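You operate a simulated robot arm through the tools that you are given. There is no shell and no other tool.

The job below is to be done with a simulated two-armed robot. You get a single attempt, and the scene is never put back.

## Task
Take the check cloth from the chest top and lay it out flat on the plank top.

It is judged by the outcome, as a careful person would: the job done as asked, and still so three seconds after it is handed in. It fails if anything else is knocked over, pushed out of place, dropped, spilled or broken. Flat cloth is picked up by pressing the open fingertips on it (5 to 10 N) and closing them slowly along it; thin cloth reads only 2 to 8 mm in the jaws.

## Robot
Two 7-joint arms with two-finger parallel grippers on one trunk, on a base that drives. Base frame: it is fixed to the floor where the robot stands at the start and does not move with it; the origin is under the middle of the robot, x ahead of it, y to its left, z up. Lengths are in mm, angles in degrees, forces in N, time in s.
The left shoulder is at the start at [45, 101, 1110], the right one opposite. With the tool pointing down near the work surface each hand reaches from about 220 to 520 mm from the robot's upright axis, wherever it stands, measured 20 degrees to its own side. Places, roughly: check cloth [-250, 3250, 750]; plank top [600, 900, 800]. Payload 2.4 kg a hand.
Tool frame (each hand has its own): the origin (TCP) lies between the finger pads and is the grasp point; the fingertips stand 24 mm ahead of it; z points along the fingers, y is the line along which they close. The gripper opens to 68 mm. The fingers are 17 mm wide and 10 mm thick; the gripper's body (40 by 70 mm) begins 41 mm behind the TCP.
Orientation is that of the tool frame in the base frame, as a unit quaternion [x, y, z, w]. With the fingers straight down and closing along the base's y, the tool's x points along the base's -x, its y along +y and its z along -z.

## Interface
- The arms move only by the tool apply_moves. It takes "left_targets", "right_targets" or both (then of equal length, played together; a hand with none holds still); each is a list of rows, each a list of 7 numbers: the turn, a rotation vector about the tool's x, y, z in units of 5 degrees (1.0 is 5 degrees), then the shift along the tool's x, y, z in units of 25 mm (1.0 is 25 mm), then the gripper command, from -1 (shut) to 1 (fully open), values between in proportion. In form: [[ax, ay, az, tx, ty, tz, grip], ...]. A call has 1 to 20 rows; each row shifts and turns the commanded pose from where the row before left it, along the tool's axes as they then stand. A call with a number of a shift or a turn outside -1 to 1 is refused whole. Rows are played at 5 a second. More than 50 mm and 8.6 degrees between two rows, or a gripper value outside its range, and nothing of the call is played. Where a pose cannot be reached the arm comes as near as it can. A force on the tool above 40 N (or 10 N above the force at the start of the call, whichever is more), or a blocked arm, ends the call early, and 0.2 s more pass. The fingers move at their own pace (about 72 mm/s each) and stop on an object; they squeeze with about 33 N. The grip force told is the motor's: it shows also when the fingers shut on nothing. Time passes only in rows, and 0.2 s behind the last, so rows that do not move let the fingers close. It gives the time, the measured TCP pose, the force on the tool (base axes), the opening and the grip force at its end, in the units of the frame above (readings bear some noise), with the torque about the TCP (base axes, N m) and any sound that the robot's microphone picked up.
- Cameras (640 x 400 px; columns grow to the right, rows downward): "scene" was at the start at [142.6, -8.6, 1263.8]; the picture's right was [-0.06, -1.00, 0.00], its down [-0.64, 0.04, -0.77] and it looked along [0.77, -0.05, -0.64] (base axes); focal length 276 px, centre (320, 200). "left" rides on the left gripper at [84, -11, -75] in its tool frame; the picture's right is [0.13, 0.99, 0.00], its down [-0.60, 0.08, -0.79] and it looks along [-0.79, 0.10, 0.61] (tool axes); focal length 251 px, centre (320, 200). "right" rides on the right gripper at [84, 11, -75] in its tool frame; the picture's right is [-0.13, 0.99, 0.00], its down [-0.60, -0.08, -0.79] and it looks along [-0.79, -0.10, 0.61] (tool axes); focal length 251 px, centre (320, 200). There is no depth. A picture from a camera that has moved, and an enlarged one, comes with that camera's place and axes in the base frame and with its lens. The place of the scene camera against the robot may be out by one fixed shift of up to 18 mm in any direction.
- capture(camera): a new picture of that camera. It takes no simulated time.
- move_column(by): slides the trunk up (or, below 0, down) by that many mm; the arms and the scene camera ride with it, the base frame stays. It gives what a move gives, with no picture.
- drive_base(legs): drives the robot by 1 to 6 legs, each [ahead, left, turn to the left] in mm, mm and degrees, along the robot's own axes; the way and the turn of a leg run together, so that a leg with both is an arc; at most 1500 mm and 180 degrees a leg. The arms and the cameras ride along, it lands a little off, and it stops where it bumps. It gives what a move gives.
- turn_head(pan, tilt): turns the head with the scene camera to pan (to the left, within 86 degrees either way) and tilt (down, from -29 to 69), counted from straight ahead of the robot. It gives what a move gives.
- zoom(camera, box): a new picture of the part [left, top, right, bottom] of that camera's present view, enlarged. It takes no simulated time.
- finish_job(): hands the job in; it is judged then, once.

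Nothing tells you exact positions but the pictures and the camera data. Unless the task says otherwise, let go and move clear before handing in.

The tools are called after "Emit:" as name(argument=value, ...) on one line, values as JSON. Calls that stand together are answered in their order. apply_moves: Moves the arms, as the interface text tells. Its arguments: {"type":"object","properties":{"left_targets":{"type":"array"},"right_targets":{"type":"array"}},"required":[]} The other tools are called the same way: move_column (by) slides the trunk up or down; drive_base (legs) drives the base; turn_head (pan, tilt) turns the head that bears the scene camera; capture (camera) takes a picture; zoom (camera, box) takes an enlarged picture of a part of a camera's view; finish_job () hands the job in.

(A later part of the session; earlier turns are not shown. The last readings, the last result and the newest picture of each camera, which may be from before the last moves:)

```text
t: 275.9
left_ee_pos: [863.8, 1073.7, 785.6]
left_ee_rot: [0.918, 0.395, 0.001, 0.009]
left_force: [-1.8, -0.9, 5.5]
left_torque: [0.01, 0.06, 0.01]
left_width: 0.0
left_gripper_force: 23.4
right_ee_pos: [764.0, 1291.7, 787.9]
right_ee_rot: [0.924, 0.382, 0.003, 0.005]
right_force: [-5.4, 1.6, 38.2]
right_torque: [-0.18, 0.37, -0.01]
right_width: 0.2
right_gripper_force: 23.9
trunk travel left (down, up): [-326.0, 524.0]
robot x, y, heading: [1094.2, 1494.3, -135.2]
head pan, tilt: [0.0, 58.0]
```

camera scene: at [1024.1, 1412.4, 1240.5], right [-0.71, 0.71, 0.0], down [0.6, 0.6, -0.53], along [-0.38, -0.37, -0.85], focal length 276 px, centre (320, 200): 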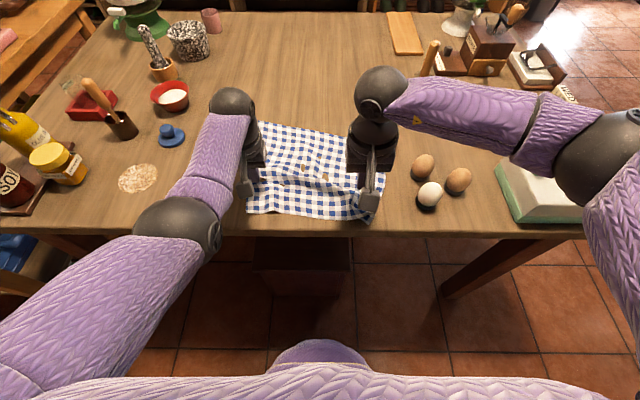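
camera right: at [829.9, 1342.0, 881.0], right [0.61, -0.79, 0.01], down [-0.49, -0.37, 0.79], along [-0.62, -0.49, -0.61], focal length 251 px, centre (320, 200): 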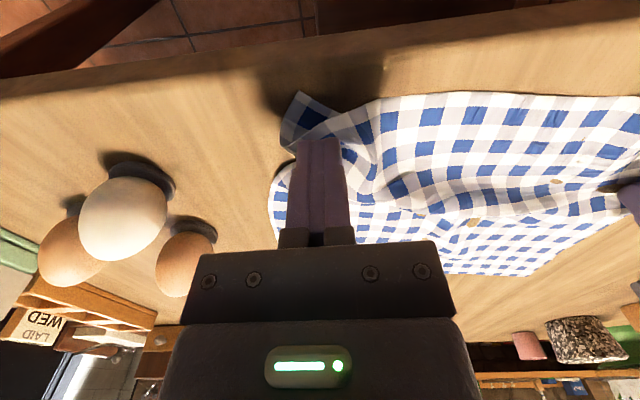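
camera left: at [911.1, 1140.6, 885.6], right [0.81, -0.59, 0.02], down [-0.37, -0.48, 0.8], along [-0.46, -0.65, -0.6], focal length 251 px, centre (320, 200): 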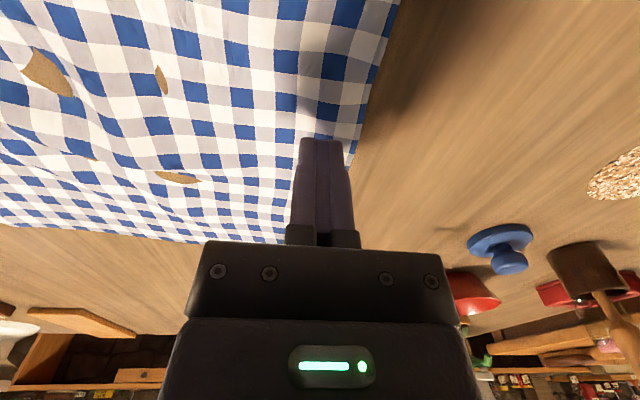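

Emit:
apply_moves(left_targets=[[0, 0, 0, 0, 0, 0.025, -1], [0, 0, 0, 0, 0, 0, -1], [0, 0, 0, 0, 0, 0, -1], [0, 0, 0, 0, 0, 0, -1], [0, 0, 0, 0, 0, 0, -1], [0, 0, 0, 0, 0, 0, -1], [0, 0, 0, 0, 0, 0, -1]], right_targets=[[0, 0, 0, 0, 0, -0.07, -1], [0, 0, 0, 0.03, -0.16, 0.0, -1], [0, 0, 0, 0.03, -0.16, 0.0, -1], [0, 0, 0, 0.03, -0.16, 0.0, -1], [0, 0, 0, 0.03, -0.16, 0.0, -1], [0, 0, 0, 0.03, -0.16, 0.0, -1], [0, 0, 0, 0.03, -0.16, 0.0, -1]])

Emit:
capture(camera="right")

Emit:
capture(camera="scene")

```text
t: 277.5
left_ee_pos: [863.3, 1073.5, 784.9]
left_ee_rot: [0.919, 0.395, -0.001, 0.009]
left_force: [-7.2, 2.2, 20.1]
left_torque: [0.14, 0.14, 0.01]
left_width: 0.1
left_gripper_force: 23.8
right_ee_pos: [752.3, 1311.1, 786.1]
right_ee_rot: [0.924, 0.383, 0.002, 0.006]
right_force: [6.9, -10.8, 38.0]
right_torque: [-0.43, 0.09, 0.09]
right_width: 0.0
right_gripper_force: 23.8
trunk travel left (down, up): [-326.0, 524.0]
robot x, y, heading: [1089.9, 1492.4, -134.9]
head pan, tilt: [0.0, 58.0]
```

```text
taken
camera right: at [817.2, 1363.6, 861.9], right [0.61, -0.79, 0.01], down [-0.49, -0.36, 0.79], along [-0.62, -0.49, -0.61], focal length 251 px, centre (320, 200)
```

right: 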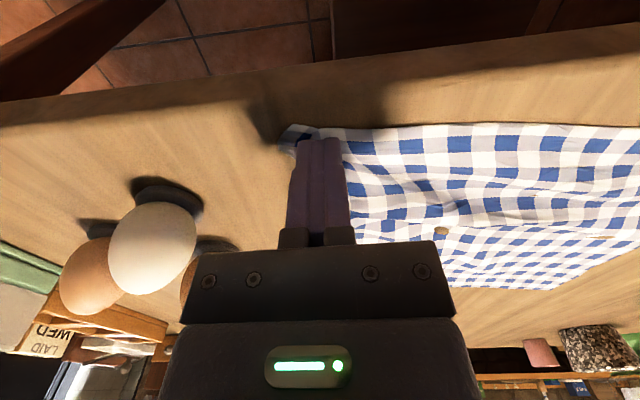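

```text
taken
camera scene: at [1026.4, 1412.5, 1240.9], right [-0.71, 0.71, 0.0], down [0.6, 0.6, -0.53], along [-0.38, -0.37, -0.85], focal length 276 px, centre (320, 200)
```

scene: 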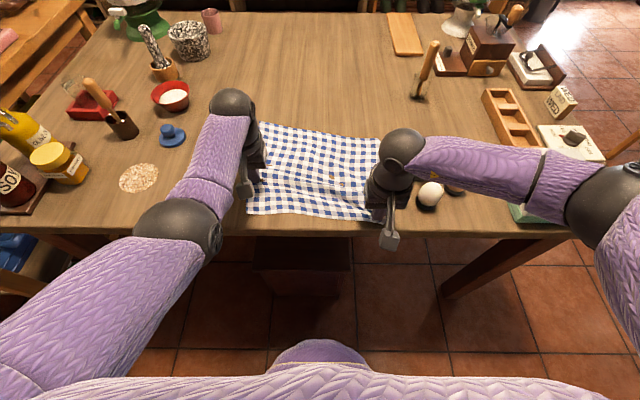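

The near edge is straight and taut. I relax the tension a touch and lift both hands.

Emit:
apply_moves(right_targets=[[0, 0, 0, 0, 0.06, -0.04, -1], [0, 0, 0, 0, 0.04, -0.02, -1], [0, 0, 0, 0, 0, 0, -1]])

Emit:
move_column(by=180)

Emit:
apply_moves(left_targets=[[0, 0, 0, 0, 0.8, 0, -1], [0, 0, 0, 0, 0.8, 0, -1], [0, 0, 0, 0, 0, 0, -1]], right_targets=[[0, 0, 0, 0, 0, 0, -1], [0, 0, 0, 0, 0, 0, -1], [0, 0, 0, 0, 0, 0, -1]])

Emit:
zoom(camera="scene", box=[230, 130, 410, 242])

Emit:
capture(camera="right")

```text
t: 278.3
left_ee_pos: [863.2, 1072.8, 785.1]
left_ee_rot: [0.919, 0.395, 0.0, 0.01]
left_force: [2.5, 1.4, 32.3]
left_torque: [0.2, -0.12, -0.02]
left_width: 0.2
left_gripper_force: 23.3
right_ee_pos: [752.7, 1314.1, 786.8]
right_ee_rot: [0.924, 0.383, 0.003, 0.002]
right_force: [-1.9, -3.5, 13.1]
right_torque: [-0.11, 0.18, 0.02]
right_width: 0.0
right_gripper_force: 23.4
trunk travel left (down, up): [-326.0, 524.0]
robot x, y, heading: [1089.9, 1495.9, -135.0]
head pan, tilt: [0.0, 58.0]
```

```text
t: 280.3
left_ee_pos: [860.6, 1072.2, 964.1]
left_ee_rot: [0.919, 0.395, 0.001, 0.009]
left_force: [0.8, -0.5, -0.3]
left_torque: [-0.01, 0.01, -0.02]
left_width: 0.0
left_gripper_force: 23.7
right_ee_pos: [751.9, 1311.1, 967.4]
right_ee_rot: [0.924, 0.383, 0.004, 0.004]
right_force: [0.8, -0.4, 0.3]
right_torque: [-0.01, 0.01, 0.01]
right_width: 0.0
right_gripper_force: 22.9
trunk travel left (down, up): [-506.0, 344.0]
robot x, y, heading: [1091.0, 1492.8, -135.1]
head pan, tilt: [0.0, 58.0]
```

```text
t: 281.1
left_ee_pos: [891.1, 1044.1, 965.4]
left_ee_rot: [0.919, 0.395, 0.001, 0.009]
left_force: [0.6, -1.2, 0.9]
left_torque: [0.0, -0.03, 0.02]
left_width: 0.2
left_gripper_force: 23.5
right_ee_pos: [750.9, 1310.7, 967.1]
right_ee_rot: [0.924, 0.382, 0.004, 0.004]
right_force: [-0.4, 0.0, -0.4]
right_torque: [0.02, -0.04, -0.01]
right_width: 0.0
right_gripper_force: 23.9
trunk travel left (down, up): [-506.0, 344.0]
robot x, y, heading: [1090.1, 1496.8, -135.0]
head pan, tilt: [0.0, 58.0]
```

```text
3.56 times, centred on (320, 186) of scene
camera zoom: at [1040.3, 1427.8, 1421.5], right [-0.71, 0.71, 0.0], down [0.6, 0.6, -0.53], along [-0.38, -0.37, -0.85], focal length 983 px, centre (320, 250)
```

zoom: 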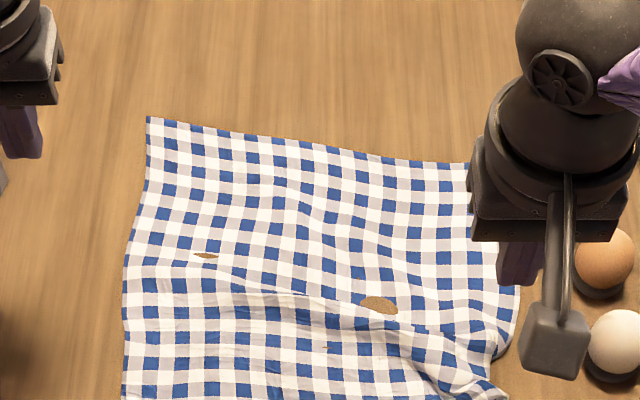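

```text
taken
camera right: at [817.2, 1361.7, 1042.0], right [0.61, -0.79, 0.01], down [-0.49, -0.37, 0.79], along [-0.62, -0.49, -0.61], focal length 251 px, centre (320, 200)
```

right: 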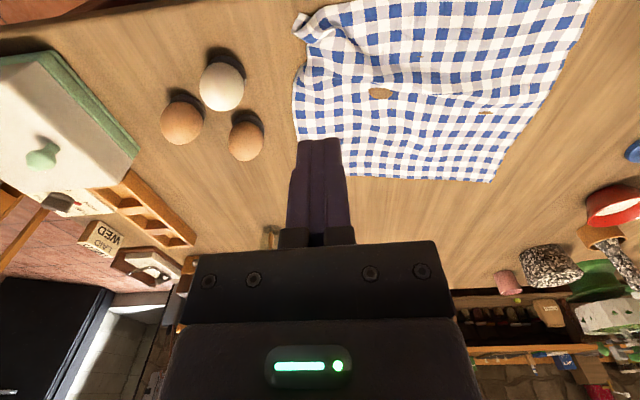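

Emit:
zoom(camera="scene", box=[230, 150, 410, 262])

Emit:
capture(camera="scene")

```text
3.56 times, centred on (320, 206) of scene
camera zoom: at [1040.3, 1427.8, 1421.5], right [-0.71, 0.71, 0.0], down [0.6, 0.6, -0.53], along [-0.38, -0.37, -0.85], focal length 983 px, centre (320, 179)
```

zoom: 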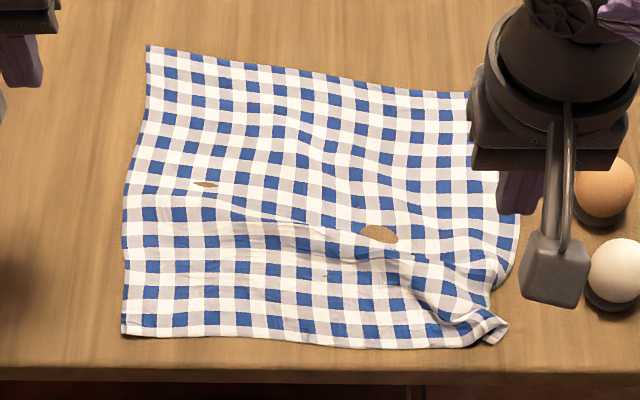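

```text
taken
camera scene: at [1040.3, 1427.8, 1421.5], right [-0.71, 0.71, 0.0], down [0.6, 0.6, -0.53], along [-0.38, -0.37, -0.85], focal length 276 px, centre (320, 200)
```

scene: 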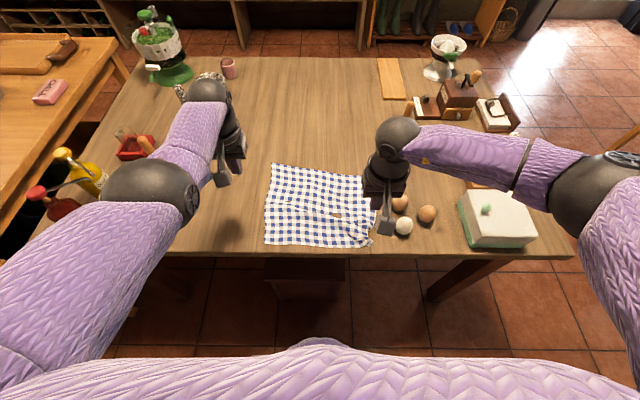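

The near edge and right edge are now out; the far-right corner again lies ~60 mm too far back. The forward drag of that corner worked best before, so I repeat it: extend both hands with tilt, then drive in 65 mm.

Emit:
apply_moves(left_targets=[[0, -1, 0, -0.432, -0.229, -0.326, -1], [0, -1, 0, -0.458, -0.229, -0.287, -1], [0, -1, 0, -0.481, -0.229, -0.246, -1], [0, -1, 0, -0.501, -0.229, -0.203, -1], [0, -1, 0, -0.517, -0.229, -0.158, -1], [0, -1, 0, -0.529, -0.229, -0.112, -1], [0, -1, 0, -0.537, -0.229, -0.066, -1], [0, 0, 0, 0, 0, 0, -1]], right_targets=[[0, -1, 0, -0.66, -0.16, -0.316, -1], [0, -1, 0, -0.685, -0.16, -0.257, -1], [0, -1, 0, -0.705, -0.16, -0.196, -1], [0, -1, 0, -0.719, -0.16, -0.134, -1], [0, -1, 0, -0.729, -0.16, -0.071, -1], [0, -1, 0, -0.732, -0.16, -0.007, -1], [0, -1, 0, -0.73, -0.16, 0.057, -1], [0, 0, 0, 0, 0, 0, -1]])

Emit:
drive_base(legs=[[65, 0, 0]])

Emit:
capture(camera="scene")

```text
t: 282.9
left_ee_pos: [809.4, 1017.6, 1022.7]
left_ee_rot: [0.876, 0.374, -0.276, 0.127]
left_force: [0.3, -0.8, -0.1]
left_torque: [0.03, 0.01, 0.01]
left_width: 0.3
left_gripper_force: 23.6
right_ee_pos: [650.6, 1249.8, 1020.2]
right_ee_rot: [0.883, 0.362, -0.274, 0.118]
right_force: [-0.2, -0.4, 0.3]
right_torque: [-0.02, 0.03, -0.01]
right_width: 0.1
right_gripper_force: 23.4
trunk travel left (down, up): [-506.0, 344.0]
robot x, y, heading: [1090.0, 1496.3, -135.2]
head pan, tilt: [0.0, 58.0]
```

```text
t: 283.9
left_ee_pos: [762.9, 972.4, 1022.2]
left_ee_rot: [0.877, 0.373, -0.275, 0.126]
left_force: [-0.6, 0.7, -1.2]
left_torque: [0.0, -0.01, -0.01]
left_width: 0.0
left_gripper_force: 23.8
right_ee_pos: [603.7, 1203.0, 1019.9]
right_ee_rot: [0.883, 0.364, -0.273, 0.118]
right_force: [0.2, 0.0, -0.4]
right_torque: [0.03, 0.0, 0.03]
right_width: 0.2
right_gripper_force: 23.3
trunk travel left (down, up): [-506.0, 344.0]
robot x, y, heading: [1047.3, 1448.7, -134.9]
head pan, tilt: [0.0, 58.0]
```

```text
taken
camera scene: at [994.2, 1381.7, 1421.4], right [-0.71, 0.71, 0.0], down [0.6, 0.6, -0.53], along [-0.37, -0.37, -0.85], focal length 276 px, centre (320, 200)
```

scene: 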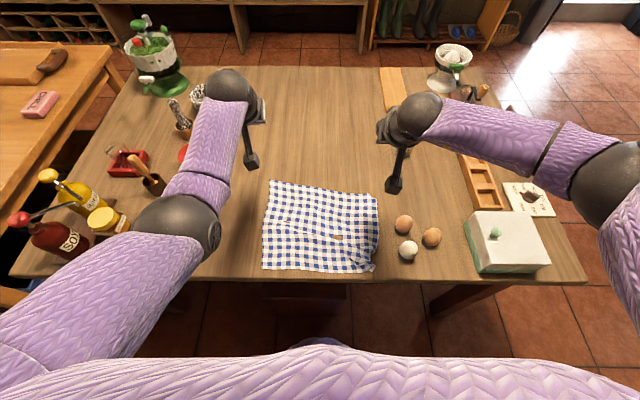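

Now all four corners are visible: far-left (562, 148), far-right (516, -161), near-right (296, -124), near-left (296, 140). I lower in two steps and press at the far corners.

Emit:
apply_moves(right_targets=[[0, 0, 0, 0, -0.2, 0, -1], [0, 0, 0, 0, 0, 0, -1]])

Emit:
move_column(by=-140)

Emit:
move_column(by=-76)

Emit:
capture(camera="right")

Emit:
capture(camera="left")

Emit:
capture(camera="scene")

```text
t: 284.5
left_ee_pos: [762.4, 970.8, 1023.1]
left_ee_rot: [0.876, 0.374, -0.275, 0.127]
left_force: [-0.1, 0.6, -1.0]
left_torque: [-0.02, -0.01, -0.02]
left_width: 0.2
left_gripper_force: 23.7
right_ee_pos: [601.8, 1207.3, 1019.9]
right_ee_rot: [0.882, 0.364, -0.274, 0.118]
right_force: [-0.4, -0.5, 0.5]
right_torque: [-0.03, 0.0, 0.01]
right_width: 0.2
right_gripper_force: 23.9
trunk travel left (down, up): [-506.0, 344.0]
robot x, y, heading: [1043.3, 1447.0, -135.1]
head pan, tilt: [0.0, 58.0]
```

```text
t: 286.2
left_ee_pos: [764.0, 973.5, 883.3]
left_ee_rot: [0.877, 0.374, -0.275, 0.127]
left_force: [-0.1, -0.5, -0.4]
left_torque: [-0.04, -0.04, 0.01]
left_width: 0.0
left_gripper_force: 24.2
right_ee_pos: [602.3, 1208.4, 881.3]
right_ee_rot: [0.883, 0.363, -0.275, 0.119]
right_force: [-0.2, -0.2, -0.2]
right_torque: [-0.04, 0.01, 0.0]
right_width: 0.0
right_gripper_force: 23.8
trunk travel left (down, up): [-366.0, 484.0]
robot x, y, heading: [1042.2, 1446.6, -134.9]
head pan, tilt: [0.0, 58.0]
```

```text
t: 287.3
left_ee_pos: [763.4, 973.6, 805.8]
left_ee_rot: [0.877, 0.373, -0.276, 0.127]
left_force: [-0.9, 0.0, -0.3]
left_torque: [0.0, 0.04, -0.03]
left_width: 0.0
left_gripper_force: 23.8
right_ee_pos: [601.7, 1208.5, 804.3]
right_ee_rot: [0.883, 0.363, -0.273, 0.118]
right_force: [0.6, -0.3, 0.1]
right_torque: [-0.01, 0.0, 0.01]
right_width: 0.0
right_gripper_force: 23.3
trunk travel left (down, up): [-290.0, 560.0]
robot x, y, heading: [1042.6, 1449.0, -135.1]
head pan, tilt: [0.0, 58.0]
```

```text
taken
camera right: at [688.1, 1277.9, 818.3], right [0.63, -0.78, 0.08], down [-0.09, 0.03, 0.99], along [-0.77, -0.63, -0.05], focal length 251 px, centre (320, 200)
```

right: 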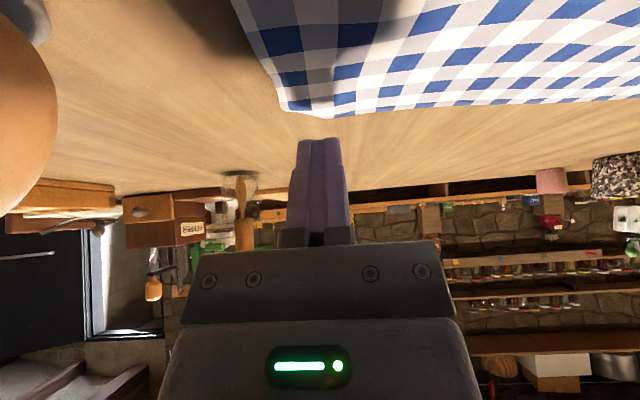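

```text
taken
camera left: at [833.3, 1061.2, 818.7], right [0.79, -0.61, -0.06], down [0.02, -0.07, 1.0], along [-0.61, -0.79, -0.04], focal length 251 px, centre (320, 200)
```

left: 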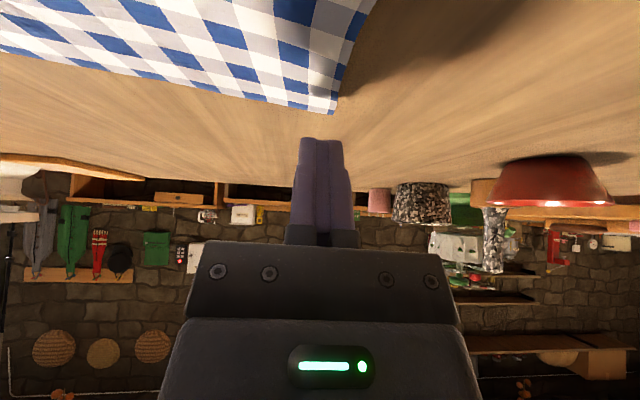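

```text
taken
camera scene: at [973.3, 1360.8, 1203.9], right [-0.71, 0.71, 0.0], down [0.6, 0.6, -0.53], along [-0.38, -0.37, -0.85], focal length 276 px, centre (320, 200)
```

scene: 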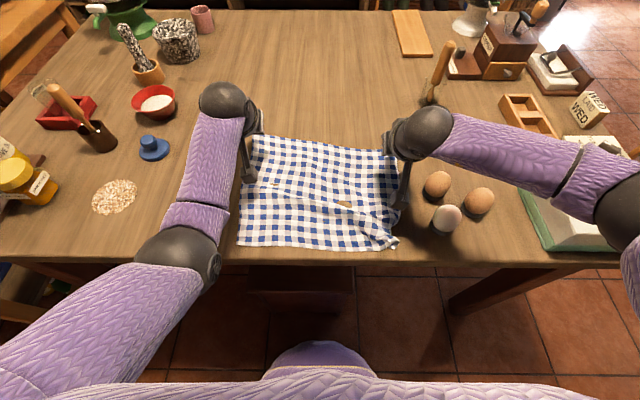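

Emit:
apply_moves(left_targets=[[0, 0, 0, 0.18, 0, 0.265, -1], [0, 0, 0, 0.16, 0, 0.236, -1], [0, 0, 0, 0, 0, 0, -1]], right_targets=[[0, 0, 0, 0.18, 0, 0.265, -1], [0, 0, 0, 0.16, 0, 0.236, -1], [0, 0, 0, 0, 0, 0, -1]])

Emit:
apply_moves(left_targets=[[0, 0, 0, 0.067, 0, 0.1, -1], [0, 0, 0, 0, 0, 0, -1]], right_targets=[[0, 0, 0, 0.056, 0, 0.083, -1], [0, 0, 0, 0, 0, 0, -1]])

```text
t: 288.1
left_ee_pos: [762.8, 971.3, 790.3]
left_ee_rot: [0.877, 0.374, -0.275, 0.127]
left_force: [-0.5, -0.9, -0.3]
left_torque: [-0.01, -0.02, 0.01]
left_width: 0.0
left_gripper_force: 24.2
right_ee_pos: [602.9, 1207.0, 789.7]
right_ee_rot: [0.883, 0.363, -0.274, 0.118]
right_force: [-0.7, -0.2, 0.5]
right_torque: [0.04, 0.03, -0.01]
right_width: 0.1
right_gripper_force: 23.5
trunk travel left (down, up): [-290.0, 560.0]
robot x, y, heading: [1043.7, 1449.6, -135.1]
head pan, tilt: [0.0, 58.0]
```

```text
t: 288.7
left_ee_pos: [763.7, 972.9, 787.8]
left_ee_rot: [0.877, 0.373, -0.275, 0.127]
left_force: [-0.2, 0.9, -0.2]
left_torque: [0.0, 0.02, 0.02]
left_width: 0.0
left_gripper_force: 24.0
right_ee_pos: [602.9, 1207.2, 785.8]
right_ee_rot: [0.882, 0.363, -0.274, 0.119]
right_force: [0.1, -0.1, -0.2]
right_torque: [0.0, 0.0, 0.02]
right_width: 0.1
right_gripper_force: 23.6
trunk travel left (down, up): [-290.0, 560.0]
robot x, y, heading: [1047.3, 1449.1, -135.0]
head pan, tilt: [0.0, 58.0]
```

Emit:
apply_moves(left_targets=[[0, 0, 0, 0.056, 0, 0.083, -1], [0, 0, 0, 0, 0, 0, -1]], right_targets=[[0, 0, 0, 0.034, 0, 0.05, -1], [0, 0, 0, 0, 0, 0, -1]])

```text
t: 289.3
left_ee_pos: [761.9, 972.0, 787.0]
left_ee_rot: [0.877, 0.374, -0.275, 0.128]
left_force: [0.3, 0.8, -0.9]
left_torque: [0.02, 0.01, 0.0]
left_width: 0.0
left_gripper_force: 23.6
right_ee_pos: [602.3, 1207.4, 785.9]
right_ee_rot: [0.882, 0.364, -0.274, 0.118]
right_force: [-0.2, 0.5, 0.3]
right_torque: [-0.01, -0.01, -0.01]
right_width: 0.1
right_gripper_force: 24.3
trunk travel left (down, up): [-290.0, 560.0]
robot x, y, heading: [1045.1, 1449.0, -135.0]
head pan, tilt: [0.0, 58.0]
```

Emit:
apply_moves(left_targets=[[0, 0, 0, 0.045, 0, 0.066, -1], [0, 0, 0, 0, 0, 0, -1]], right_targets=[[0, 0, 0, 0.034, 0, 0.05, -1], [0, 0, 0, 0, 0, 0, -1]])

```text
t: 289.9
left_ee_pos: [762.9, 973.1, 785.0]
left_ee_rot: [0.876, 0.375, -0.276, 0.128]
left_force: [-0.6, -0.2, 1.8]
left_torque: [-0.01, 0.04, 0.0]
left_width: 0.0
left_gripper_force: 23.9
right_ee_pos: [602.3, 1207.7, 786.5]
right_ee_rot: [0.882, 0.364, -0.275, 0.119]
right_force: [-1.1, -0.4, 16.6]
right_torque: [-0.1, 0.07, -0.04]
right_width: 0.0
right_gripper_force: 23.6
trunk travel left (down, up): [-290.0, 560.0]
robot x, y, heading: [1046.3, 1448.2, -135.0]
head pan, tilt: [0.0, 58.0]
```

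Right presses 17 N. I add a little on the left as anchor and drag the far-right corner forward.

Emit:
apply_moves(left_targets=[[0, 0, 0, 0.02, 0, 0.03, -1], [0, 0, 0, 0, 0, 0, -1], [0, 0, 0, 0, 0, 0, -1], [0, 0, 0, 0, 0, 0, -1], [0, 0, 0, 0, 0, 0, -1], [0, 0, 0, 0, 0, 0, -1], [0, 0, 0, 0, 0, 0, -1], [0, 0, 0, 0, 0, 0, -1]], right_targets=[[0, 0, 0, 0, 0, 0, -1], [0, 0, 0, -0.133, 0, 0.09, -1], [0, 0, 0, -0.133, 0, 0.09, -1], [0, 0, 0, -0.133, 0, 0.09, -1], [0, 0, 0, -0.133, 0, 0.09, -1], [0, 0, 0, -0.133, 0, 0.09, -1], [0, 0, 0, -0.133, 0, 0.09, -1], [0, 0, 0, -0.133, 0, 0.09, -1]])

Emit:
zoom(camera="scene", box=[210, 115, 430, 252])

```text
t: 291.7
left_ee_pos: [764.3, 973.2, 786.0]
left_ee_rot: [0.876, 0.375, -0.277, 0.128]
left_force: [-0.1, -0.1, 3.6]
left_torque: [0.02, 0.05, -0.03]
left_width: 0.0
left_gripper_force: 23.5
right_ee_pos: [583.4, 1189.3, 786.6]
right_ee_rot: [0.882, 0.364, -0.275, 0.119]
right_force: [5.0, 4.2, 27.4]
right_torque: [-0.04, -0.01, -0.01]
right_width: 0.2
right_gripper_force: 23.7
trunk travel left (down, up): [-290.0, 560.0]
robot x, y, heading: [1043.0, 1448.7, -135.0]
head pan, tilt: [0.0, 58.0]
```

```text
2.91 times, centred on (320, 184) of scene
camera zoom: at [975.9, 1362.6, 1204.3], right [-0.71, 0.71, 0.0], down [0.6, 0.6, -0.53], along [-0.38, -0.38, -0.85], focal length 804 px, centre (320, 248)
```

zoom: 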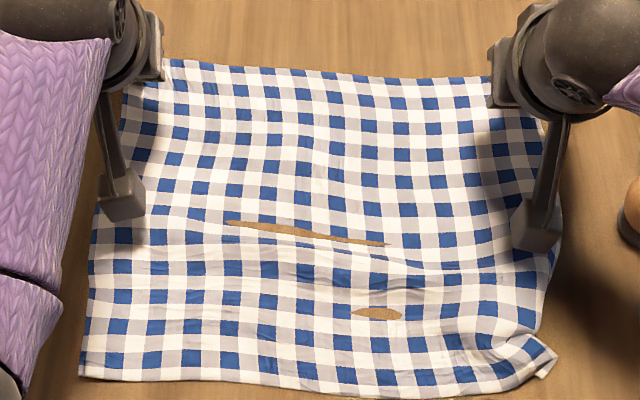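

Very good: the cloth is opening out flat on the right. I continue with another ~20 mm.

Emit:
apply_moves(right_targets=[[0, 0, 0, -0.15, 0, 0.07, -1], [0, 0, 0, -0.133, 0, 0.09, -1], [0, 0, 0, -0.133, 0, 0.09, -1], [0, 0, 0, -0.133, 0, 0.09, -1], [0, 0, 0, -0.133, 0, 0.09, -1]])

Emit:
zoom(camera="scene", box=[210, 115, 430, 252])

Emit:
capture(camera="scene")

```text
t: 292.9
left_ee_pos: [762.9, 972.8, 785.7]
left_ee_rot: [0.876, 0.374, -0.277, 0.128]
left_force: [3.2, 0.8, 14.8]
left_torque: [-0.02, 0.0, -0.02]
left_width: 0.0
left_gripper_force: 23.6
right_ee_pos: [570.1, 1174.3, 785.2]
right_ee_rot: [0.882, 0.364, -0.274, 0.119]
right_force: [0.3, 1.1, 3.6]
right_torque: [-0.02, 0.02, 0.0]
right_width: 0.4
right_gripper_force: 24.0
trunk travel left (down, up): [-290.0, 560.0]
robot x, y, heading: [1043.9, 1448.1, -135.4]
head pan, tilt: [0.0, 58.0]
```

```text
2.91 times, centred on (320, 184) of scene
camera zoom: at [974.4, 1362.1, 1204.1], right [-0.71, 0.71, 0.0], down [0.6, 0.6, -0.53], along [-0.38, -0.38, -0.85], focal length 804 px, centre (320, 248)
```

zoom: 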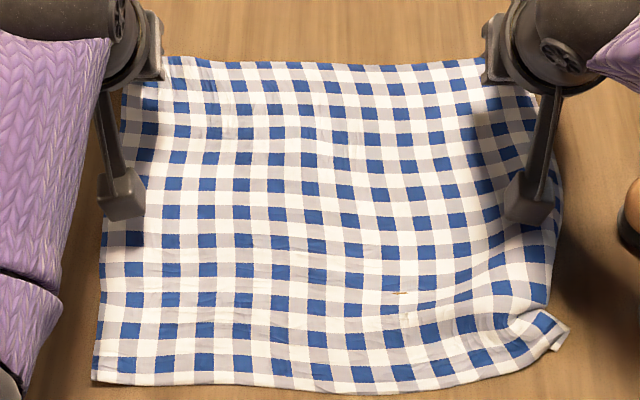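

```text
taken
camera scene: at [974.4, 1362.1, 1204.1], right [-0.71, 0.71, 0.0], down [0.6, 0.6, -0.53], along [-0.38, -0.38, -0.85], focal length 276 px, centre (320, 200)
```

scene: 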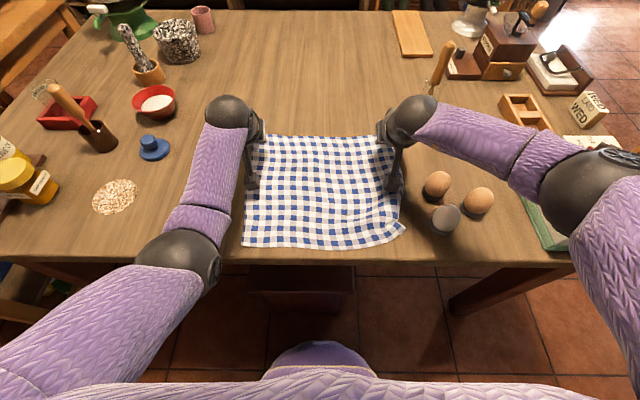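

The cloth is almost perfectly flat now, the check even all over. I lift off straight up and inspect.

Emit:
move_column(by=200)

Emit:
capture(camera="scene")

Emit:
zoom(camera="scene", box=[230, 165, 410, 277])

```text
t: 295.1
left_ee_pos: [763.4, 972.2, 982.5]
left_ee_rot: [0.876, 0.374, -0.276, 0.127]
left_force: [0.3, 0.0, -0.5]
left_torque: [0.02, 0.01, -0.04]
left_width: 0.0
left_gripper_force: 23.6
right_ee_pos: [567.8, 1174.2, 985.6]
right_ee_rot: [0.882, 0.364, -0.274, 0.118]
right_force: [0.2, -0.4, 0.3]
right_torque: [-0.04, -0.01, 0.0]
right_width: 0.0
right_gripper_force: 23.5
trunk travel left (down, up): [-490.0, 360.0]
robot x, y, heading: [1045.7, 1451.5, -135.2]
head pan, tilt: [0.0, 58.0]
```

```text
taken
camera scene: at [994.0, 1381.4, 1405.3], right [-0.71, 0.71, 0.0], down [0.6, 0.6, -0.53], along [-0.38, -0.37, -0.85], focal length 276 px, centre (320, 200)
```

scene: 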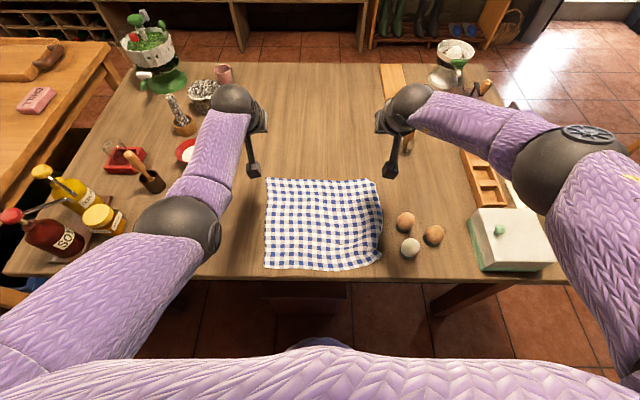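

```text
3.56 times, centred on (320, 221) of scene
camera zoom: at [994.0, 1381.4, 1405.3], right [-0.71, 0.71, 0.0], down [0.6, 0.6, -0.53], along [-0.38, -0.37, -0.85], focal length 983 px, centre (320, 125)
```

zoom: 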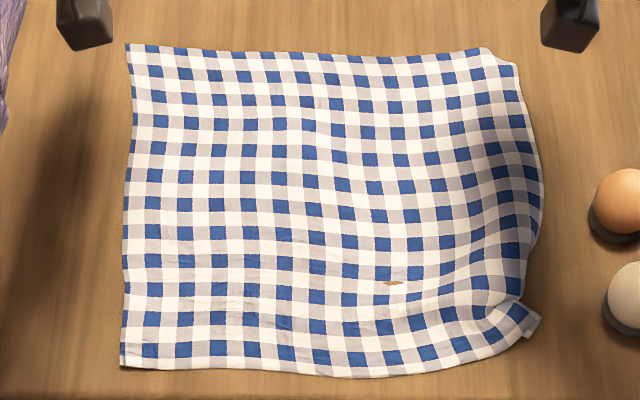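

This is the best state so far: far, left and near edges straight, check even. Only the near-right corner tip is curled. I bring the hands upright and back off 65 mm to look at that corner with the wrist camera.

Emit:
apply_moves(left_targets=[[0, 1, 0, 0.5, 0, -0.312, -1], [0, 1, 0, 0.5, 0, -0.255, -1], [0, 1, 0, 0.5, 0, -0.202, -1], [0, 1, 0, 0.5, 0, -0.153, -1], [0, 1, 0, 0.5, 0, -0.106, -1], [0, 1, 0, 0.5, 0, -0.06, -1], [0, 1, 0, 0.3, 0, -0.01, -1], [0, 0, 0, 0, 0, 0, -1]], right_targets=[[0, 1, 0, 0.645, 0, -0.403, -1], [0, 1, 0, 0.677, 0, -0.345, -1], [0, 1, 0, 0.705, 0, -0.285, -1], [0, 1, 0, 0.727, 0, -0.222, -1], [0, 1, 0, 0.743, 0, -0.158, -1], [0, 1, 0, 0.754, 0, -0.093, -1], [0, 1, 0, 0.76, 0, -0.027, -1], [0, 0, 0, 0, 0, 0, -1]])

Emit:
drive_base(legs=[[-65, 0, 0]])

Emit:
capture(camera="right")

Emit:
zoom(camera="right", box=[260, 0, 460, 125])

Emit:
zoom(camera="scene", box=[230, 130, 410, 242])

```text
t: 296.9
left_ee_pos: [823.8, 1036.5, 978.3]
left_ee_rot: [0.919, 0.395, 0.002, 0.009]
left_force: [0.5, -0.6, 0.6]
left_torque: [0.01, -0.05, 0.02]
left_width: 0.1
left_gripper_force: 23.3
right_ee_pos: [661.5, 1266.0, 979.2]
right_ee_rot: [0.924, 0.383, 0.005, 0.003]
right_force: [-0.7, 0.1, -0.6]
right_torque: [0.0, 0.0, -0.01]
right_width: 0.0
right_gripper_force: 23.8
trunk travel left (down, up): [-490.0, 360.0]
robot x, y, heading: [1041.5, 1447.4, -135.2]
head pan, tilt: [0.0, 58.0]
```

```text
t: 297.9
left_ee_pos: [869.9, 1080.8, 979.3]
left_ee_rot: [0.918, 0.396, 0.001, 0.009]
left_force: [-0.1, -0.5, -0.1]
left_torque: [0.0, 0.0, 0.02]
left_width: 0.0
left_gripper_force: 23.6
right_ee_pos: [708.2, 1311.9, 978.3]
right_ee_rot: [0.924, 0.382, 0.004, 0.004]
right_force: [0.0, -0.4, -0.4]
right_torque: [0.0, -0.02, 0.0]
right_width: 0.2
right_gripper_force: 23.4
trunk travel left (down, up): [-490.0, 360.0]
robot x, y, heading: [1089.1, 1494.8, -135.1]
head pan, tilt: [0.0, 58.0]
```

```text
taken
camera right: at [774.2, 1362.2, 1053.8], right [0.61, -0.79, 0.01], down [-0.49, -0.37, 0.79], along [-0.62, -0.49, -0.61], focal length 251 px, centre (320, 200)
```

right: 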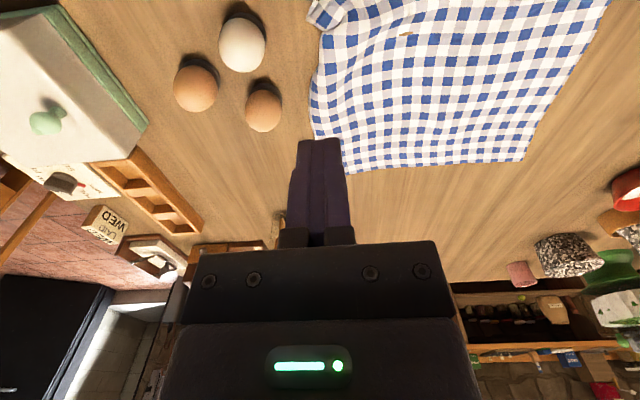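

```text
3.20 times, centred on (360, 62) of right
camera zoom: at [774.2, 1362.2, 1053.8], right [0.61, -0.79, 0.01], down [-0.49, -0.37, 0.79], along [-0.62, -0.49, -0.61], focal length 805 px, centre (192, 640)
```

zoom: 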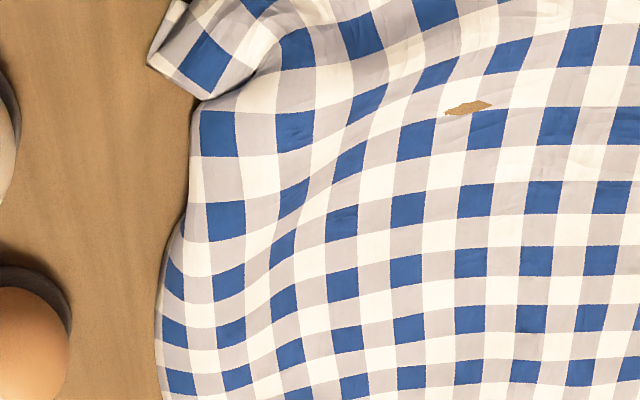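

```text
3.56 times, centred on (320, 186) of scene
camera zoom: at [1040.4, 1427.6, 1405.5], right [-0.71, 0.71, 0.0], down [0.6, 0.6, -0.53], along [-0.38, -0.37, -0.85], focal length 983 px, centre (320, 250)
```

zoom: 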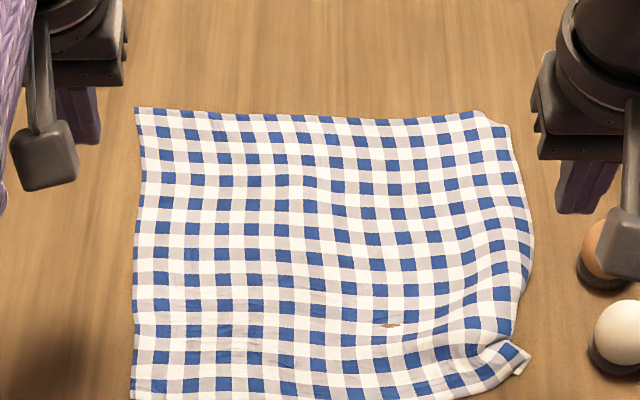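

The right edge is essentially out; only a small dart at the near-right corner is left. I'll make one gentle final drag of that corner back and outward, with the left fingertip anchoring the near middle, keeping well clear of the eggs.

Emit:
apply_moves(left_targets=[[0, 0, 0, 0.1, -0.65, 0, -1], [0, 0, 0, 0.1, -0.65, 0, -1], [0, 0, 0, 0.1, -0.65, 0, -1], [0, 0, 0, 0.1, -0.65, 0, -1], [0, 0, 0, 0, 0, 0, -1]], right_targets=[[0, 0, 0, -0.08, 0.2, 0, -1], [0, 0, 0, -0.08, 0.2, 0, -1], [0, 0, 0, 0, 0, 0, -1], [0, 0, 0, 0, 0, 0, -1], [0, 0, 0, 0, 0, 0, -1]])

Emit:
move_column(by=-165)

Emit:
capture(camera="right")

Emit:
capture(camera="scene")

```text
t: 299.1
left_ee_pos: [827.7, 1132.3, 975.9]
left_ee_rot: [0.918, 0.396, 0.001, 0.009]
left_force: [-0.7, -0.4, 0.3]
left_torque: [0.0, -0.01, 0.03]
left_width: 0.0
left_gripper_force: 23.6
right_ee_pos: [712.4, 1300.5, 978.7]
right_ee_rot: [0.924, 0.382, 0.005, 0.004]
right_force: [0.1, 0.2, 0.7]
right_torque: [0.01, 0.0, -0.01]
right_width: 0.0
right_gripper_force: 23.8
trunk travel left (down, up): [-490.0, 360.0]
robot x, y, heading: [1090.4, 1495.5, -134.9]
head pan, tilt: [0.0, 58.0]
```

```text
t: 300.9
left_ee_pos: [830.0, 1134.6, 812.4]
left_ee_rot: [0.919, 0.395, 0.001, 0.01]
left_force: [-0.1, 0.3, -0.2]
left_torque: [0.0, 0.03, 0.0]
left_width: 0.1
left_gripper_force: 23.7
right_ee_pos: [712.4, 1301.1, 815.6]
right_ee_rot: [0.924, 0.383, 0.005, 0.004]
right_force: [0.2, 0.0, -0.8]
right_torque: [-0.01, 0.0, 0.0]
right_width: 0.0
right_gripper_force: 23.7
trunk travel left (down, up): [-325.0, 525.0]
robot x, y, heading: [1090.6, 1494.3, -134.8]
head pan, tilt: [0.0, 58.0]
```

```text
taken
camera right: at [777.9, 1351.8, 888.9], right [0.61, -0.79, 0.01], down [-0.49, -0.37, 0.79], along [-0.62, -0.49, -0.61], focal length 251 px, centre (320, 200)
```

right: 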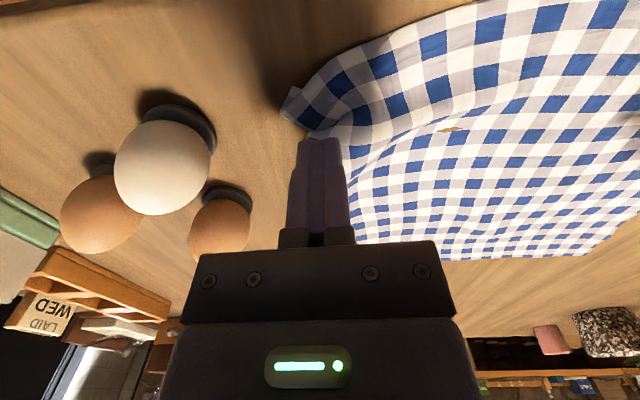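

```text
taken
camera scene: at [1023.7, 1411.0, 1239.4], right [-0.71, 0.71, 0.0], down [0.6, 0.6, -0.53], along [-0.37, -0.37, -0.85], focal length 276 px, centre (320, 200)
```

scene: 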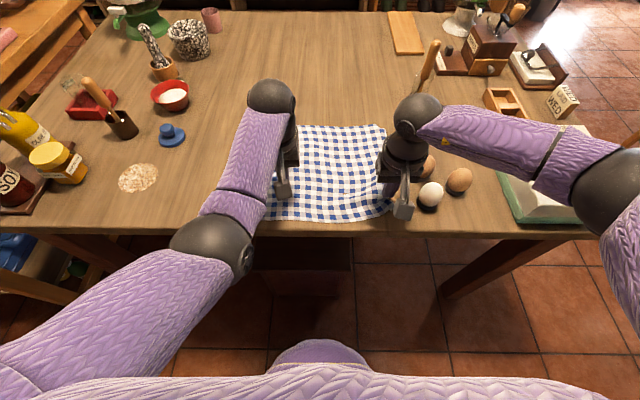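

Emit:
apply_moves(left_targets=[[0, 0, 0, 0, 0, 0.5, -1], [0, 0, 0, 0, 0, 0.44, -1], [0, 0, 0, 0, 0, 0, -1]], right_targets=[[0, 0, 0, 0, 0, 0.55, -1], [0, 0, 0, 0, 0, 0.44, -1], [0, 0, 0, 0, 0, 0, -1]])

Emit:
apply_moves(left_targets=[[0, 0, 0, 0, 0, 0.08, -1], [0, 0, 0, 0, 0, 0, -1]], right_targets=[[0, 0, 0, 0, 0, 0.08, -1], [0, 0, 0, 0, 0, 0, -1]])

```text
t: 301.7
left_ee_pos: [830.1, 1134.2, 788.6]
left_ee_rot: [0.918, 0.396, 0.001, 0.009]
left_force: [-0.8, -0.3, -1.1]
left_torque: [-0.02, -0.01, -0.02]
left_width: 0.0
left_gripper_force: 23.5
right_ee_pos: [711.6, 1300.9, 789.5]
right_ee_rot: [0.923, 0.384, 0.004, 0.004]
right_force: [0.7, 0.3, 0.0]
right_torque: [-0.02, -0.01, 0.02]
right_width: 0.0
right_gripper_force: 23.6
trunk travel left (down, up): [-325.0, 525.0]
robot x, y, heading: [1091.1, 1498.1, -134.9]
head pan, tilt: [0.0, 58.0]
```

```text
t: 302.3
left_ee_pos: [829.0, 1132.3, 786.1]
left_ee_rot: [0.918, 0.396, 0.001, 0.009]
left_force: [0.4, 0.0, 0.4]
left_torque: [-0.02, -0.02, -0.02]
left_width: 0.0
left_gripper_force: 23.8
right_ee_pos: [712.7, 1300.1, 787.0]
right_ee_rot: [0.924, 0.383, 0.004, 0.004]
right_force: [-0.8, 0.1, 5.2]
right_torque: [-0.02, -0.03, -0.01]
right_width: 0.0
right_gripper_force: 23.1
trunk travel left (down, up): [-325.0, 525.0]
robot x, y, heading: [1087.7, 1493.4, -135.1]
head pan, tilt: [0.0, 58.0]
```

Emit:
apply_moves(left_targets=[[0, 0, 0, 0, 0, 0.05, -1], [0, 0, 0, 0, 0, 0, -1]], right_targets=[[0, 0, 0, 0, 0, 0.03, -1], [0, 0, 0, 0, 0, 0, -1]])

```text
t: 302.9
left_ee_pos: [830.0, 1134.1, 785.2]
left_ee_rot: [0.918, 0.396, 0.002, 0.009]
left_force: [0.1, 0.4, 0.1]
left_torque: [-0.01, 0.0, 0.03]
left_width: 0.1
left_gripper_force: 23.4
right_ee_pos: [712.6, 1300.7, 787.2]
right_ee_rot: [0.924, 0.383, 0.003, 0.003]
right_force: [-0.5, 2.6, 17.5]
right_torque: [-0.1, -0.07, -0.02]
right_width: 0.0
right_gripper_force: 23.5
trunk travel left (down, up): [-325.0, 525.0]
robot x, y, heading: [1092.2, 1495.2, -135.0]
head pan, tilt: [0.0, 58.0]
```

Emit:
apply_moves(left_targets=[[0, 0, 0, 0, 0, 0.05, -1], [0, 0, 0, 0, 0, 0, -1], [0, 0, 0, 0, 0, 0, -1], [0, 0, 0, 0, 0, 0, -1], [0, 0, 0, 0, 0, 0, -1], [0, 0, 0, 0, 0, 0, -1], [0, 0, 0, 0, 0, 0, -1], [0, 0, 0, 0, 0, 0, -1]], right_targets=[[0, 0, 0, 0, 0, -0.01, -1], [0, 0, 0, 0.15, -0.1, -0.002, -1], [0, 0, 0, 0.15, -0.1, -0.002, -1], [0, 0, 0, 0.15, -0.1, -0.002, -1], [0, 0, 0, 0.15, -0.1, -0.002, -1], [0, 0, 0, 0.15, -0.1, -0.002, -1], [0, 0, 0, 0.15, -0.1, -0.002, -1], [0, 0, 0, 0.15, -0.1, -0.002, -1]])

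Emit:
capture(camera="right")

Emit:
zoom(camera="scene", box=[240, 110, 440, 235])

```text
t: 304.7
left_ee_pos: [830.2, 1132.9, 785.3]
left_ee_rot: [0.918, 0.396, 0.0, 0.009]
left_force: [-1.6, 2.5, 14.7]
left_torque: [0.16, 0.12, 0.05]
left_width: 0.1
left_gripper_force: 23.9
right_ee_pos: [719.8, 1332.5, 788.2]
right_ee_rot: [0.924, 0.384, 0.003, 0.004]
right_force: [1.8, -8.8, 13.0]
right_torque: [-0.32, -0.03, 0.02]
right_width: 0.0
right_gripper_force: 23.5
trunk travel left (down, up): [-325.0, 525.0]
robot x, y, heading: [1089.1, 1497.8, -134.9]
head pan, tilt: [0.0, 58.0]
```

```text
taken
camera right: at [785.5, 1383.2, 862.5], right [0.61, -0.79, 0.01], down [-0.49, -0.37, 0.79], along [-0.62, -0.49, -0.61], focal length 251 px, centre (320, 200)
```

right: 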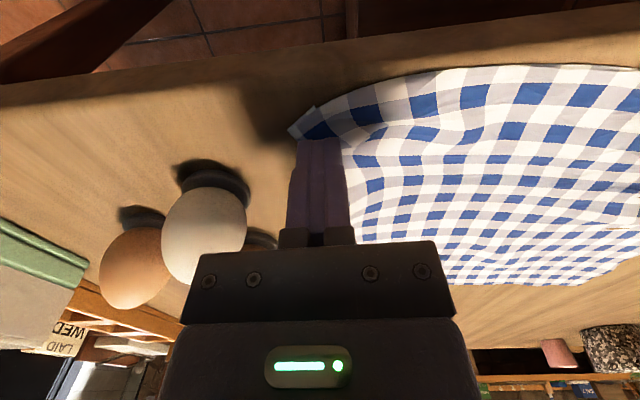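

```text
3.20 times, centred on (340, 172) of scene
camera zoom: at [1025.0, 1411.5, 1239.5], right [-0.71, 0.71, 0.0], down [0.6, 0.6, -0.53], along [-0.38, -0.37, -0.85], focal length 884 px, centre (256, 288)
```

zoom: 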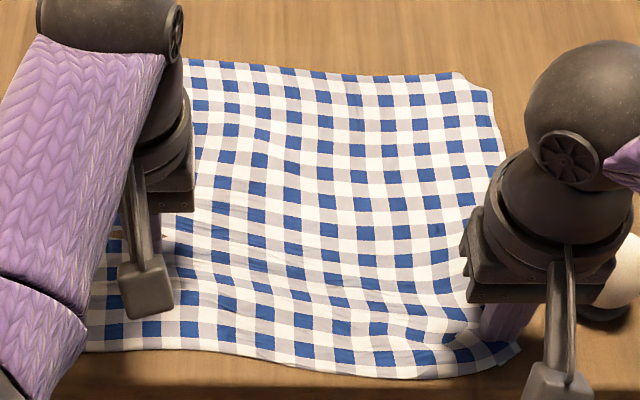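

The corner is out and the dart nearly gone. I relax and lift; then one last forward drag at both far corners will tension everything and move the near edge away from the table edge.

Emit:
apply_moves(right_targets=[[0, 0, 0, -0.04, 0.04, -0.03, -1], [0, 0, 0, 0, 0, 0, -1]])

Emit:
move_column(by=180)

Emit:
zoom(camera="scene", box=[230, 140, 410, 252])

Emit:
capture(camera="right")

```text
t: 305.3
left_ee_pos: [830.0, 1133.6, 785.4]
left_ee_rot: [0.918, 0.395, 0.001, 0.009]
left_force: [-1.7, 1.2, 18.0]
left_torque: [0.12, 0.11, 0.0]
left_width: 0.0
left_gripper_force: 23.8
right_ee_pos: [719.4, 1331.7, 786.9]
right_ee_rot: [0.924, 0.383, 0.005, 0.004]
right_force: [1.8, -4.2, 8.2]
right_torque: [-0.19, -0.1, 0.02]
right_width: 0.3
right_gripper_force: 23.5
trunk travel left (down, up): [-325.0, 525.0]
robot x, y, heading: [1089.6, 1493.8, -135.0]
head pan, tilt: [0.0, 58.0]
```

```text
t: 307.3
left_ee_pos: [828.6, 1132.8, 963.8]
left_ee_rot: [0.918, 0.396, 0.001, 0.01]
left_force: [1.1, -1.2, -0.1]
left_torque: [0.03, 0.0, -0.01]
left_width: 0.0
left_gripper_force: 23.6
right_ee_pos: [719.2, 1331.5, 967.2]
right_ee_rot: [0.924, 0.383, 0.004, 0.004]
right_force: [-1.2, -0.3, 0.0]
right_torque: [0.0, -0.03, 0.02]
right_width: 0.0
right_gripper_force: 23.1
trunk travel left (down, up): [-505.0, 345.0]
robot x, y, heading: [1091.8, 1496.2, -134.7]
head pan, tilt: [0.0, 58.0]
```

```text
3.56 times, centred on (320, 196) of scene
camera zoom: at [1040.4, 1427.7, 1420.4], right [-0.71, 0.71, 0.0], down [0.6, 0.6, -0.53], along [-0.37, -0.37, -0.85], focal length 983 px, centre (320, 214)
```

zoom: 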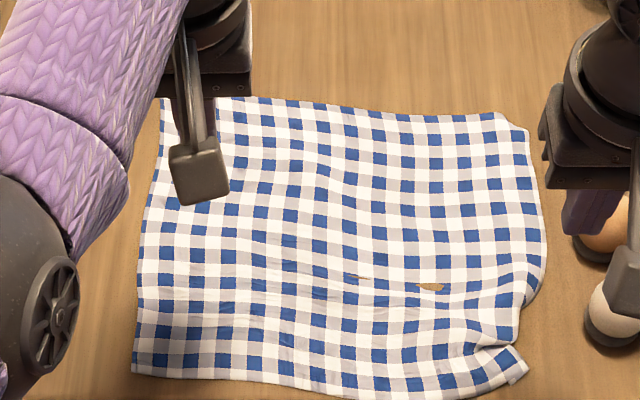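

```text
taken
camera right: at [784.5, 1381.5, 1042.5], right [0.61, -0.79, 0.01], down [-0.49, -0.37, 0.79], along [-0.62, -0.49, -0.61], focal length 251 px, centre (320, 200)
```

right: 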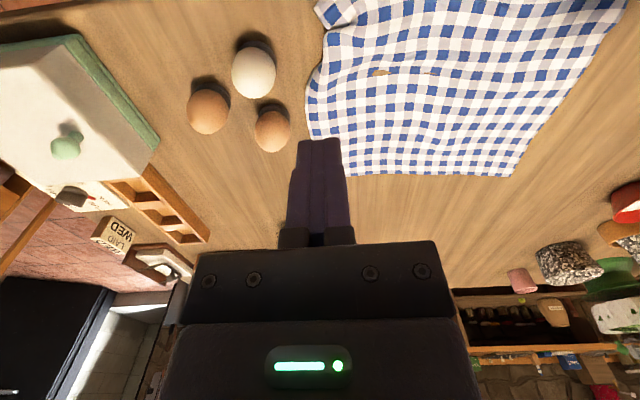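

Good. I extend both hands with tilt again for the last forward drag, and drive in 65 mm.

Emit:
apply_moves(left_targets=[[0, -1, 0, -0.445, 0.29, -0.325, -1], [0, -1, 0, -0.471, 0.29, -0.285, -1], [0, -1, 0, -0.494, 0.29, -0.243, -1], [0, -1, 0, -0.513, 0.29, -0.199, -1], [0, -1, 0, -0.529, 0.29, -0.153, -1], [0, -1, 0, -0.54, 0.29, -0.107, -1], [0, -1, 0, -0.548, 0.29, -0.059, -1], [0, 0, 0, 0, 0, 0, -1]], right_targets=[[0, -1, 0, -0.66, -0.02, -0.316, -1], [0, -1, 0, -0.685, -0.02, -0.257, -1], [0, -1, 0, -0.705, -0.02, -0.196, -1], [0, -1, 0, -0.719, -0.02, -0.134, -1], [0, -1, 0, -0.729, -0.02, -0.071, -1], [0, -1, 0, -0.732, -0.02, -0.007, -1], [0, -1, 0, -0.73, -0.02, 0.057, -1], [0, 0, 0, 0, 0, 0, -1]])

Emit:
drive_base(legs=[[65, 0, 0]])

Emit:
capture(camera="scene")

```text
t: 309.1
left_ee_pos: [812.8, 1043.5, 1021.5]
left_ee_rot: [0.876, 0.375, -0.275, 0.128]
left_force: [-0.2, 0.3, 0.0]
left_torque: [0.02, -0.01, -0.02]
left_width: 0.0
left_gripper_force: 23.9
right_ee_pos: [634.7, 1250.2, 1020.9]
right_ee_rot: [0.882, 0.364, -0.275, 0.119]
right_force: [-0.3, -1.2, -0.1]
right_torque: [-0.01, 0.02, -0.03]
right_width: 0.0
right_gripper_force: 23.6
trunk travel left (down, up): [-505.0, 345.0]
robot x, y, heading: [1087.4, 1493.8, -135.1]
head pan, tilt: [0.0, 58.0]
```

```text
t: 310.1
left_ee_pos: [765.9, 996.5, 1021.5]
left_ee_rot: [0.876, 0.374, -0.275, 0.127]
left_force: [-0.8, 0.3, 0.3]
left_torque: [0.0, -0.05, -0.01]
left_width: 0.1
left_gripper_force: 23.9
right_ee_pos: [588.8, 1203.3, 1021.0]
right_ee_rot: [0.883, 0.364, -0.272, 0.118]
right_force: [-0.7, 1.0, 0.4]
right_torque: [-0.01, -0.02, 0.04]
right_width: 0.0
right_gripper_force: 23.3
trunk travel left (down, up): [-505.0, 345.0]
robot x, y, heading: [1041.2, 1447.0, -135.3]
head pan, tilt: [0.0, 58.0]
```

```text
taken
camera scene: at [993.5, 1380.9, 1420.4], right [-0.71, 0.71, 0.0], down [0.6, 0.6, -0.53], along [-0.37, -0.37, -0.85], focal length 276 px, centre (320, 200)
```

scene: 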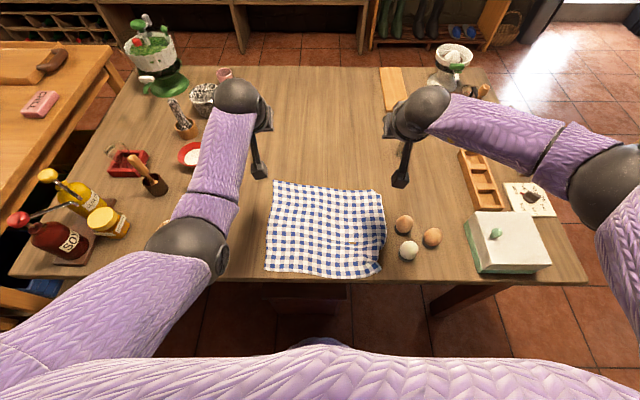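

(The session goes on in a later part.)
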